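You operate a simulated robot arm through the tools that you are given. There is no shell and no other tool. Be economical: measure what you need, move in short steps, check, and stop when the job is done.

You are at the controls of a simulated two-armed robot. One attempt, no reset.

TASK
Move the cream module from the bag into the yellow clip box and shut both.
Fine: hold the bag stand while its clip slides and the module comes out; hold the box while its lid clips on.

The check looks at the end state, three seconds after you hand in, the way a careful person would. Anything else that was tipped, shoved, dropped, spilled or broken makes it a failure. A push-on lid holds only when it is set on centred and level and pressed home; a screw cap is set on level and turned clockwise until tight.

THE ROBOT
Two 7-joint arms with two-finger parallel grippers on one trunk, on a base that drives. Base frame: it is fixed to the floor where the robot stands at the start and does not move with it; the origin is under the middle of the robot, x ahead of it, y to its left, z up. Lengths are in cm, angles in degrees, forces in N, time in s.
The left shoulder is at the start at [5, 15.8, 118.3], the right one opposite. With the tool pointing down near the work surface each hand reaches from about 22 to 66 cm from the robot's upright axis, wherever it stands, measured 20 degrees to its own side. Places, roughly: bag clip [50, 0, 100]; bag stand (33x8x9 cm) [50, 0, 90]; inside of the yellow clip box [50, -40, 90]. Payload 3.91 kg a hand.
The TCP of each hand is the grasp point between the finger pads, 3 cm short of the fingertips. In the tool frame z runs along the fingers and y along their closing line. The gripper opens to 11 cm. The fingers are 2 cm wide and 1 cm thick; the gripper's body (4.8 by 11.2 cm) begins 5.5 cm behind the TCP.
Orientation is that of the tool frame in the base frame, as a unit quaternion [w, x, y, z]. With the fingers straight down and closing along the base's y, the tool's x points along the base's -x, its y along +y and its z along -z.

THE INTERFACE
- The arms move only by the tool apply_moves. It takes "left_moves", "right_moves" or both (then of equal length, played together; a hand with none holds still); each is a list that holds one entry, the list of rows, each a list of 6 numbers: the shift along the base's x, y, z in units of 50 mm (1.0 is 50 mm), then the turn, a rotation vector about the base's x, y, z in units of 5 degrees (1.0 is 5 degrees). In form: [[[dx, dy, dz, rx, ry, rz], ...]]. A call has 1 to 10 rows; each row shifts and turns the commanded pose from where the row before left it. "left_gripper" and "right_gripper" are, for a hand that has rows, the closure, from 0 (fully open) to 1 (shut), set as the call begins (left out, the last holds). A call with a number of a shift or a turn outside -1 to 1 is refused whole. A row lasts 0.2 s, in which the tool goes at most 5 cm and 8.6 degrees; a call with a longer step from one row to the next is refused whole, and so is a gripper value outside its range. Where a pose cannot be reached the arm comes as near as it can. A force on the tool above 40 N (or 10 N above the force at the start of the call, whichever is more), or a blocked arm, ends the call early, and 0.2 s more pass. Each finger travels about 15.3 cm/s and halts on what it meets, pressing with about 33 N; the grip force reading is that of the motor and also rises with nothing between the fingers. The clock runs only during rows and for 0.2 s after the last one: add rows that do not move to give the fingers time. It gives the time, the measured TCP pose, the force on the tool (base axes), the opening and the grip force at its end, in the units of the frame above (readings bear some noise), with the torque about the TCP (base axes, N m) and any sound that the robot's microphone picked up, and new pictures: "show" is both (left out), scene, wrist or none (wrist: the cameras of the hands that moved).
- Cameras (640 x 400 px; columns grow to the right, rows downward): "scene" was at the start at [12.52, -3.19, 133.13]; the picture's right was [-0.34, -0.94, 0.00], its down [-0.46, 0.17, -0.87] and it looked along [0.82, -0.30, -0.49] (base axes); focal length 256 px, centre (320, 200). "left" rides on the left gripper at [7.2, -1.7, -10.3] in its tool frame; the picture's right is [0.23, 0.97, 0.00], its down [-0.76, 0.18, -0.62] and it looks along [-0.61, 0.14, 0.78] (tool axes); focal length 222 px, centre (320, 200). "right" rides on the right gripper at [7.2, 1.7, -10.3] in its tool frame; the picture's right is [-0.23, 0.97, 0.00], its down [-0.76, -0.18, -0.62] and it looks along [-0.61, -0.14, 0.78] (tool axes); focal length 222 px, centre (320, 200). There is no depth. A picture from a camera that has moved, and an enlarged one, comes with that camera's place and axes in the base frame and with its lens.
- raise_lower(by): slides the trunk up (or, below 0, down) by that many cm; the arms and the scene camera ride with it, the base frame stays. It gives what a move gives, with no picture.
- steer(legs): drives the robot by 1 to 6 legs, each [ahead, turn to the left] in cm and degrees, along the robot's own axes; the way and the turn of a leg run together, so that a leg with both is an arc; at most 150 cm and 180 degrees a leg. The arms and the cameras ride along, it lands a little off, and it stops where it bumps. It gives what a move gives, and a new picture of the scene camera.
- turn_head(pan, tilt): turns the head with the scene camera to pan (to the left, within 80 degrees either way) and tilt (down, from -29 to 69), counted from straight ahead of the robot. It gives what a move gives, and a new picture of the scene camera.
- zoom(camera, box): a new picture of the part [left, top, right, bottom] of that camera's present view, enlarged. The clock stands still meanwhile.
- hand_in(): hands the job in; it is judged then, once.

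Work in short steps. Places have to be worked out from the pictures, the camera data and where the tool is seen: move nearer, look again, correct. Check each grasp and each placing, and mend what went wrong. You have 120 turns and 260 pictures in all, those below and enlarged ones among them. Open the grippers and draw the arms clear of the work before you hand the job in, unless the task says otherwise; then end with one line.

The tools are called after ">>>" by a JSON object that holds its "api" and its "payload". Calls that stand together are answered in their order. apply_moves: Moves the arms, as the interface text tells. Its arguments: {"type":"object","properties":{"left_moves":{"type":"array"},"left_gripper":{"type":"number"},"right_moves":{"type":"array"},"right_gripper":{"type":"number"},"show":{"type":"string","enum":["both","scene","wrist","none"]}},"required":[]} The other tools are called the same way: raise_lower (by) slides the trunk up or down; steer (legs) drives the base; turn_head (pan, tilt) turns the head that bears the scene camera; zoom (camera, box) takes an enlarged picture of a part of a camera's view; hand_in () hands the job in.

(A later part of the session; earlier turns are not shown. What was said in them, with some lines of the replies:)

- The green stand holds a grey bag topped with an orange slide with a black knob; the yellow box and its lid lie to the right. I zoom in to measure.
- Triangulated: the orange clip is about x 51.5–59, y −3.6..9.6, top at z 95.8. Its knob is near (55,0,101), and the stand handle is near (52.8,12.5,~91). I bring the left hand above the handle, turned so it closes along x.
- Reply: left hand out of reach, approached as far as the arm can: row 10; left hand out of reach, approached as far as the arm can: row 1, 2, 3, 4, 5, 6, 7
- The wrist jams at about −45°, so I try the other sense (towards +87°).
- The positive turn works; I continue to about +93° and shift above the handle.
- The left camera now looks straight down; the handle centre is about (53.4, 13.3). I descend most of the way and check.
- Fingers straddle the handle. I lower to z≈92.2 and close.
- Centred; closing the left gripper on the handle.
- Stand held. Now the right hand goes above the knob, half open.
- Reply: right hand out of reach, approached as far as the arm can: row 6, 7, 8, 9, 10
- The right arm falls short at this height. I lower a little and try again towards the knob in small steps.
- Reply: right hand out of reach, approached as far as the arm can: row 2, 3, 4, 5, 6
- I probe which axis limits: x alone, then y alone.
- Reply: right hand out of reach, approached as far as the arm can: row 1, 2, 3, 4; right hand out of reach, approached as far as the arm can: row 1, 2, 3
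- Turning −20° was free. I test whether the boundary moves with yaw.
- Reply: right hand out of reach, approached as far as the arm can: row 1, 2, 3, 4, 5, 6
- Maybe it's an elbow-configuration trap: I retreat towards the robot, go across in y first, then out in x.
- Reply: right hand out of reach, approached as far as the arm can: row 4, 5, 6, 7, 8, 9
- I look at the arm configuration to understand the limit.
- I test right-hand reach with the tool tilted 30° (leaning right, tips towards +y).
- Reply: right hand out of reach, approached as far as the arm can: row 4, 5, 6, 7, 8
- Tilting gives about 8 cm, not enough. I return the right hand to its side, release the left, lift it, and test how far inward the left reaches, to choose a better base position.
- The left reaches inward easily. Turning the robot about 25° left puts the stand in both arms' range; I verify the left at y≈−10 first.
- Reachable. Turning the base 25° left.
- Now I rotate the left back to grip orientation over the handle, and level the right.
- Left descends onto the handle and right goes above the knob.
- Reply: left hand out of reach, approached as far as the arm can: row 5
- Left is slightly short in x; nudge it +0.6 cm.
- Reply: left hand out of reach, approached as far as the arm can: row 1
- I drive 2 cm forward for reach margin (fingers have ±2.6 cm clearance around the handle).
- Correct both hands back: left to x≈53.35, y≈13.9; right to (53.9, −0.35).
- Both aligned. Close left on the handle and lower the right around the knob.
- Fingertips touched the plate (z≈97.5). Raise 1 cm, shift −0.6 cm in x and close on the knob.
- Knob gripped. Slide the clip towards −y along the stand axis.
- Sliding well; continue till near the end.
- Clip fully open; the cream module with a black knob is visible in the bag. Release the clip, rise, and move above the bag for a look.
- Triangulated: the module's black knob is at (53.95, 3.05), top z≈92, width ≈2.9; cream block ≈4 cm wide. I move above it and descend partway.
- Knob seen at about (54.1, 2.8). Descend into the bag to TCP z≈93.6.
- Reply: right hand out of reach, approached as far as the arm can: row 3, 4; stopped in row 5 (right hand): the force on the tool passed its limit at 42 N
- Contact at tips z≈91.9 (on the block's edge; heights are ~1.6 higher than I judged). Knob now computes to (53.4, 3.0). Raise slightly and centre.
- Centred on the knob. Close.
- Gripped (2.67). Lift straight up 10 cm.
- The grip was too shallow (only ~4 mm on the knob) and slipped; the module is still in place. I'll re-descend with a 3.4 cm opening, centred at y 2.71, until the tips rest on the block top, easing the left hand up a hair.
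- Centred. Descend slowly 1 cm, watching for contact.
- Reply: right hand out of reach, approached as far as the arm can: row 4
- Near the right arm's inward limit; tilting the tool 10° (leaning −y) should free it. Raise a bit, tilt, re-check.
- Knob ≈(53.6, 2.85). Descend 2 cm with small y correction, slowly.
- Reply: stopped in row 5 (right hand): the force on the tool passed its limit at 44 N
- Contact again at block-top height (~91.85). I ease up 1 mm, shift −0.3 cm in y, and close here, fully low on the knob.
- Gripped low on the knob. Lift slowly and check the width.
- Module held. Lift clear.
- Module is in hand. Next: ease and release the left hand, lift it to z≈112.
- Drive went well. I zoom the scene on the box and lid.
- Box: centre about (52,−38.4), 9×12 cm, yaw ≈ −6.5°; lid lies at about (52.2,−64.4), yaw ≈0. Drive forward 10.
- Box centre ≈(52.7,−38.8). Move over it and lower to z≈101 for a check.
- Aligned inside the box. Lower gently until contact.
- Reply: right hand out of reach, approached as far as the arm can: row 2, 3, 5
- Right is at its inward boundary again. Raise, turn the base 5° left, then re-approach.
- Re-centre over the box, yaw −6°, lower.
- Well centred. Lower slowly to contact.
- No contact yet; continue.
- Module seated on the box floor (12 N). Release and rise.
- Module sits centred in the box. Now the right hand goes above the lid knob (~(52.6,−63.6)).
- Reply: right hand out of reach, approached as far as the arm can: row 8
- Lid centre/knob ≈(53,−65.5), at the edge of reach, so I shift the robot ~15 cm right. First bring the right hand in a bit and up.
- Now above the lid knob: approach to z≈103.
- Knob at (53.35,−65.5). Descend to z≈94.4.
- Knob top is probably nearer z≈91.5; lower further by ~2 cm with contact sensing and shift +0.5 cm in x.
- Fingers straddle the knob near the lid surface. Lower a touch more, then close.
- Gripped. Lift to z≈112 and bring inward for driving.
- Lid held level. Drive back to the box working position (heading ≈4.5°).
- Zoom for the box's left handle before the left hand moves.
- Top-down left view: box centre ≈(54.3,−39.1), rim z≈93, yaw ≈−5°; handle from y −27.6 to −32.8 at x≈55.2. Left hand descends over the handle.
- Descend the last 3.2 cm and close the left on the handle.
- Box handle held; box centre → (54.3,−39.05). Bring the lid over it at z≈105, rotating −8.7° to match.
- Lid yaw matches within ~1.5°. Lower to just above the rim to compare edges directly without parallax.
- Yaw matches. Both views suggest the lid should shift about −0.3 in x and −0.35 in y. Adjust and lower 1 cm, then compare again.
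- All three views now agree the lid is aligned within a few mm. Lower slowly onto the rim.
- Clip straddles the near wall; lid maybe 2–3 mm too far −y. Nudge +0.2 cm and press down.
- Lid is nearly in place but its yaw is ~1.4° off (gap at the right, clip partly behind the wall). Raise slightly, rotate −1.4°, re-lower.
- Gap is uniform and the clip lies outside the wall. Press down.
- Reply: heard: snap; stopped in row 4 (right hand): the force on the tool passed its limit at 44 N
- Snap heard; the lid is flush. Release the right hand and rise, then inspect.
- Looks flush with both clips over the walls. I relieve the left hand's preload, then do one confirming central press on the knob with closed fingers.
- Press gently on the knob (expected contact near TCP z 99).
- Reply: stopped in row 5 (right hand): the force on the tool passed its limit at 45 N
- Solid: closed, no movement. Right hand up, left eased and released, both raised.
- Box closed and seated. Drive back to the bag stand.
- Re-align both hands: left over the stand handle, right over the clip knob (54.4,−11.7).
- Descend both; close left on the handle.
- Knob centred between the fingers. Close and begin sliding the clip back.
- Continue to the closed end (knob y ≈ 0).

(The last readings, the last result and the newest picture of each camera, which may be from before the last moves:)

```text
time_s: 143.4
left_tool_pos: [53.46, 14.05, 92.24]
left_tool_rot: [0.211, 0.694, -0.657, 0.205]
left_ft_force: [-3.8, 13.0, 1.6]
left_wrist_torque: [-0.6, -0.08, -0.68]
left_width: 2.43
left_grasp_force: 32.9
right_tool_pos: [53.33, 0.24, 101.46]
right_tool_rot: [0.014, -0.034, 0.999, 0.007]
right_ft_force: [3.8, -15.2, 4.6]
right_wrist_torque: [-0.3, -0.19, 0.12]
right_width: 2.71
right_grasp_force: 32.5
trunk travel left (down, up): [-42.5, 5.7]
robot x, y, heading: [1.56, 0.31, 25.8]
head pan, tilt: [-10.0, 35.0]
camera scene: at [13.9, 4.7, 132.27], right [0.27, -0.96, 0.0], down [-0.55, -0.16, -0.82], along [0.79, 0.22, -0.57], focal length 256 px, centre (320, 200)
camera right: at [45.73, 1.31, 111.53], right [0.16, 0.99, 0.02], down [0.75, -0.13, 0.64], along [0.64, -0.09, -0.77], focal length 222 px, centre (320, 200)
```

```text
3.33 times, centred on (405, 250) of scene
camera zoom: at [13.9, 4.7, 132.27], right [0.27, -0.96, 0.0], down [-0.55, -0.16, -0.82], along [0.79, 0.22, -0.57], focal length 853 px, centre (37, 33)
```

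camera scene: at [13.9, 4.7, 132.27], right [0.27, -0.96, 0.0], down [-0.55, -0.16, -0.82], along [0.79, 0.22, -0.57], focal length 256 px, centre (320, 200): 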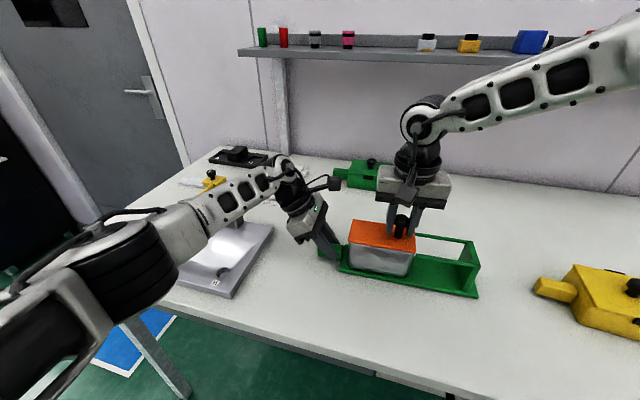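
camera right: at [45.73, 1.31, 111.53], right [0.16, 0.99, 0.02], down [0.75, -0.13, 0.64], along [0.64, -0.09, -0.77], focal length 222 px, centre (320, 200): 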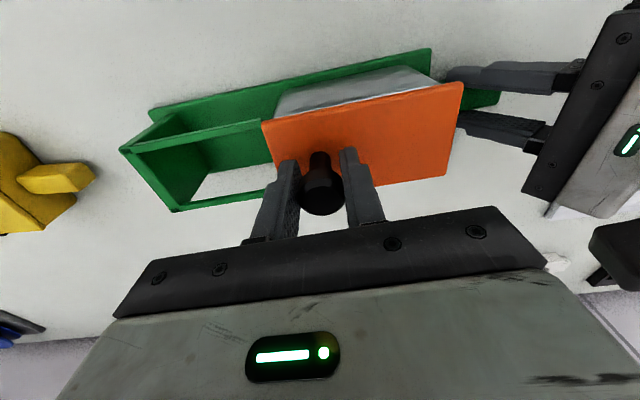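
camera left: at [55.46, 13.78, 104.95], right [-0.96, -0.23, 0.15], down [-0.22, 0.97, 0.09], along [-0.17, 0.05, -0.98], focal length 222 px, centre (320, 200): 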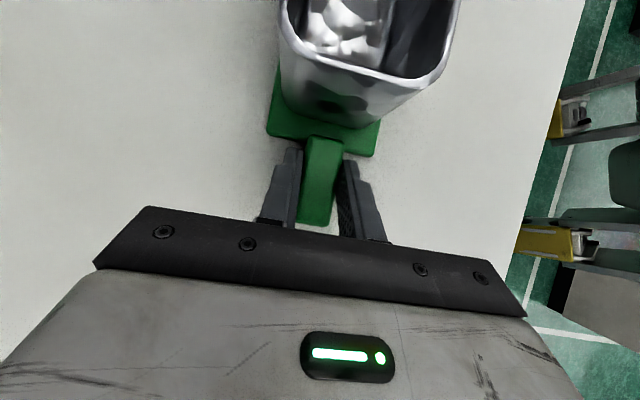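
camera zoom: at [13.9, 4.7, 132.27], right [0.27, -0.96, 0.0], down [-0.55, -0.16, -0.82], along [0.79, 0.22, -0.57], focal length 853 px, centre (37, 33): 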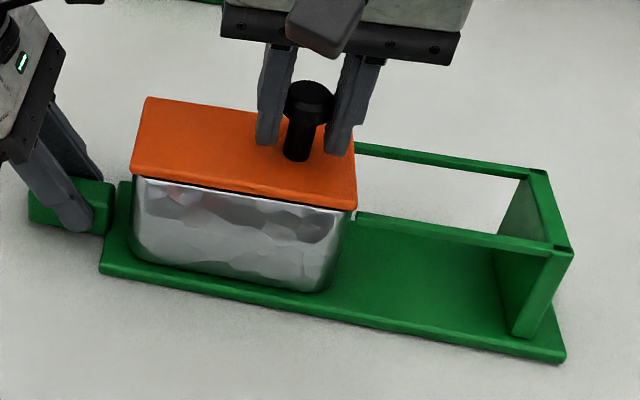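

Clip is against its closed stop (15 N) and covers the bag. Release the right, rise; then ease and release the left.

>>> {"api": "apply_moves", "payload": {"right_moves": [[[0, 0, 0, 0, 0, 0], [0, 0, 0, 0, 0, 0], [0, 0, 0.4, 0, 0, 0], [0, 0, 0.6, 0, 0, 0], [0, -0.1, 0.7, 0, 0, 0], [0, -0.3, 0.6, 0, 0, 0]]], "right_gripper": 0.5, "show": "wrist"}}

>>> {"api": "zoom", "payload": {"camera": "scene", "box": [310, 190, 500, 310]}}

```text
time_s: 144.8
left_tool_pos: [53.47, 13.92, 92.25]
left_tool_rot: [0.211, 0.693, -0.658, 0.206]
left_ft_force: [0.2, -0.2, 0.9]
left_wrist_torque: [0.24, -0.07, -0.06]
left_width: 2.39
left_grasp_force: 33.1
right_tool_pos: [53.39, -1.63, 113.03]
right_tool_rot: [0.014, -0.034, 0.999, 0.008]
right_ft_force: [-0.1, 0.0, 0.0]
right_wrist_torque: [0.0, 0.0, 0.01]
right_width: 5.53
right_grasp_force: 0.1
trunk travel left (down, up): [-42.5, 5.7]
robot x, y, heading: [2.05, 0.49, 25.8]
head pan, tilt: [-10.0, 35.0]
camera right: at [45.79, -0.54, 123.09], right [0.16, 0.99, 0.02], down [0.76, -0.14, 0.64], along [0.64, -0.09, -0.77], focal length 222 px, centre (320, 200)
```

right: 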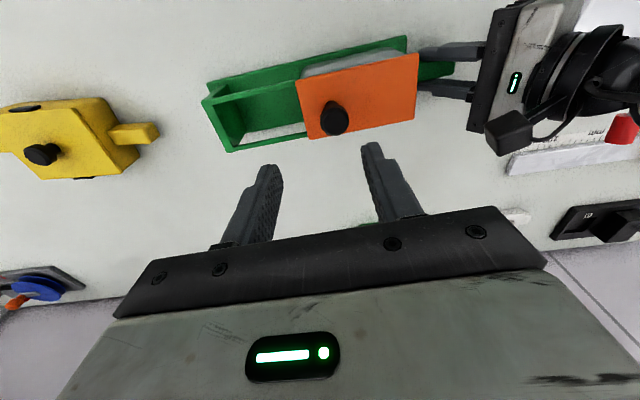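

```text
3.33 times, centred on (405, 250) of scene
camera zoom: at [13.93, 4.72, 132.25], right [0.27, -0.96, 0.0], down [-0.55, -0.16, -0.82], along [0.79, 0.22, -0.57], focal length 853 px, centre (37, 33)
```

zoom: 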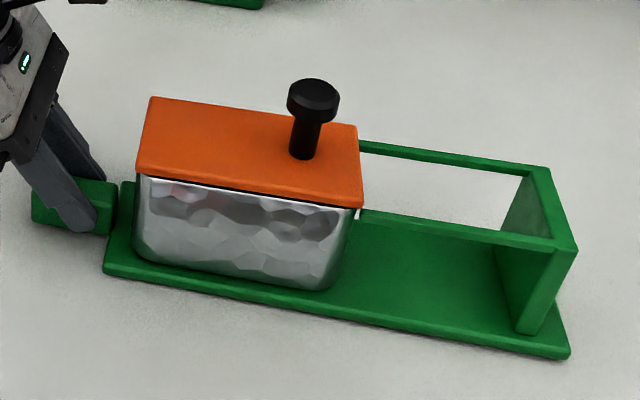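

Clip closed as originally. Release the left hand and raise clear.

>>> {"api": "apply_moves", "payload": {"left_moves": [[[0, 0, 0, 0, 0, 0], [0, 0, 0, 0, 0, 0], [0, 0, 0, 0, 0, 0], [0, 0, 0.5, 0, 0, 0], [0, 0, 0.7, 0, 0, 0], [0, 0, 0.9, 0, 0, 0], [0, 0, 0.9, 0, 0, 0], [0, 0, 0.9, 0, 0, 0], [-0.4, 0, 0.3, 0, 0, 0], [-0.4, 0, 0, 0, 0, 0]]], "right_moves": [[[0, 0, 0, 0, 0, 0], [-0.4, -0.4, 0, 0, 0, 0], [-0.4, -0.4, 0, 0, 0, 0], [-0.4, -0.4, 0, 0, 0, 0], [-0.4, -0.4, 0, 0, 0, 0], [-0.4, -0.3, 0, 0, 0, 0], [0, 0, 0, 0, 0, 0], [0, 0, 0, 0, 0, 0], [0, 0, 0, 0, 0, 0], [0, 0, 0, 0, 0, 0]]], "left_gripper": 0.2, "right_gripper": 0.2, "show": "scene"}}

>>> {"api": "turn_head", "payload": {"pan": -35, "tilt": 35}}

```text
time_s: 147.0
left_tool_pos: [49.38, 13.89, 113.1]
left_tool_rot: [0.212, 0.693, -0.658, 0.205]
left_ft_force: [-0.3, -0.6, -0.3]
left_wrist_torque: [-0.03, -0.04, -0.03]
left_width: 8.79
left_grasp_force: 0.0
right_tool_pos: [43.48, -11.13, 112.91]
right_tool_rot: [0.013, -0.035, 0.999, 0.008]
right_ft_force: [0.5, -0.5, 0.2]
right_wrist_torque: [0.0, 0.0, -0.02]
right_width: 8.82
right_grasp_force: 0.1
trunk travel left (down, up): [-42.5, 5.7]
robot x, y, heading: [2.34, 0.58, 26.1]
head pan, tilt: [-10.0, 35.0]
camera scene: at [13.93, 4.76, 132.25], right [0.27, -0.96, 0.0], down [-0.55, -0.16, -0.82], along [0.79, 0.22, -0.57], focal length 256 px, centre (320, 200)
```

scene: 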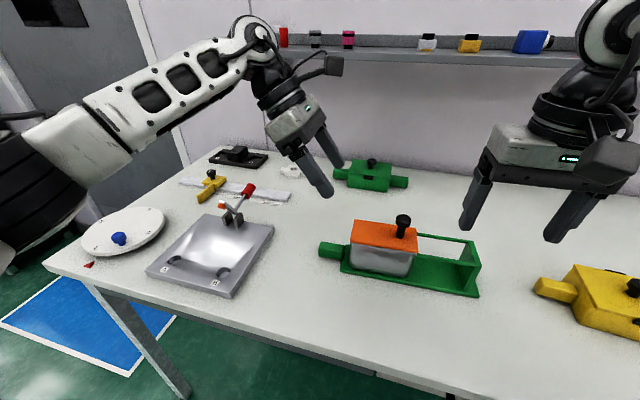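

```text
time_s: 147.9
left_tool_pos: [49.44, 13.86, 113.17]
left_tool_rot: [0.211, 0.694, -0.657, 0.207]
left_ft_force: [0.2, -0.4, 0.2]
left_wrist_torque: [0.0, 0.02, -0.04]
left_width: 8.82
left_grasp_force: 0.1
right_tool_pos: [43.55, -11.29, 112.81]
right_tool_rot: [0.014, -0.035, 0.999, 0.008]
right_ft_force: [-0.2, -0.5, 0.3]
right_wrist_torque: [0.0, 0.0, 0.0]
right_width: 8.8
right_grasp_force: 0.1
trunk travel left (down, up): [-42.5, 5.7]
robot x, y, heading: [1.66, 0.54, 26.2]
head pan, tilt: [-35.0, 35.0]
camera scene: at [14.18, 0.95, 132.25], right [-0.16, -0.99, 0.0], down [-0.57, 0.09, -0.82], along [0.81, -0.13, -0.57], focal length 256 px, centre (320, 200)
```

scene: 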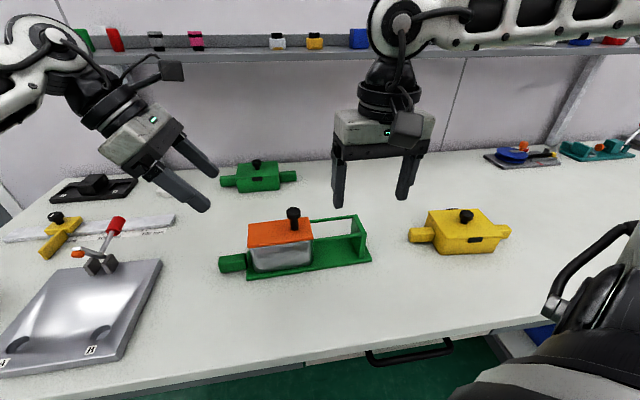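

Bag clip shut, box lid snapped on, both arms clear and grippers open; nothing else looks disturbed. Handing in.

>>> {"api": "hand_in", "payload": {}}

```text
The job is handed in.
```

The cream module is in the yellow clip box with its lid snapped on (I heard the snap), the bag clip is slid shut against its stop, and the job is handed in.
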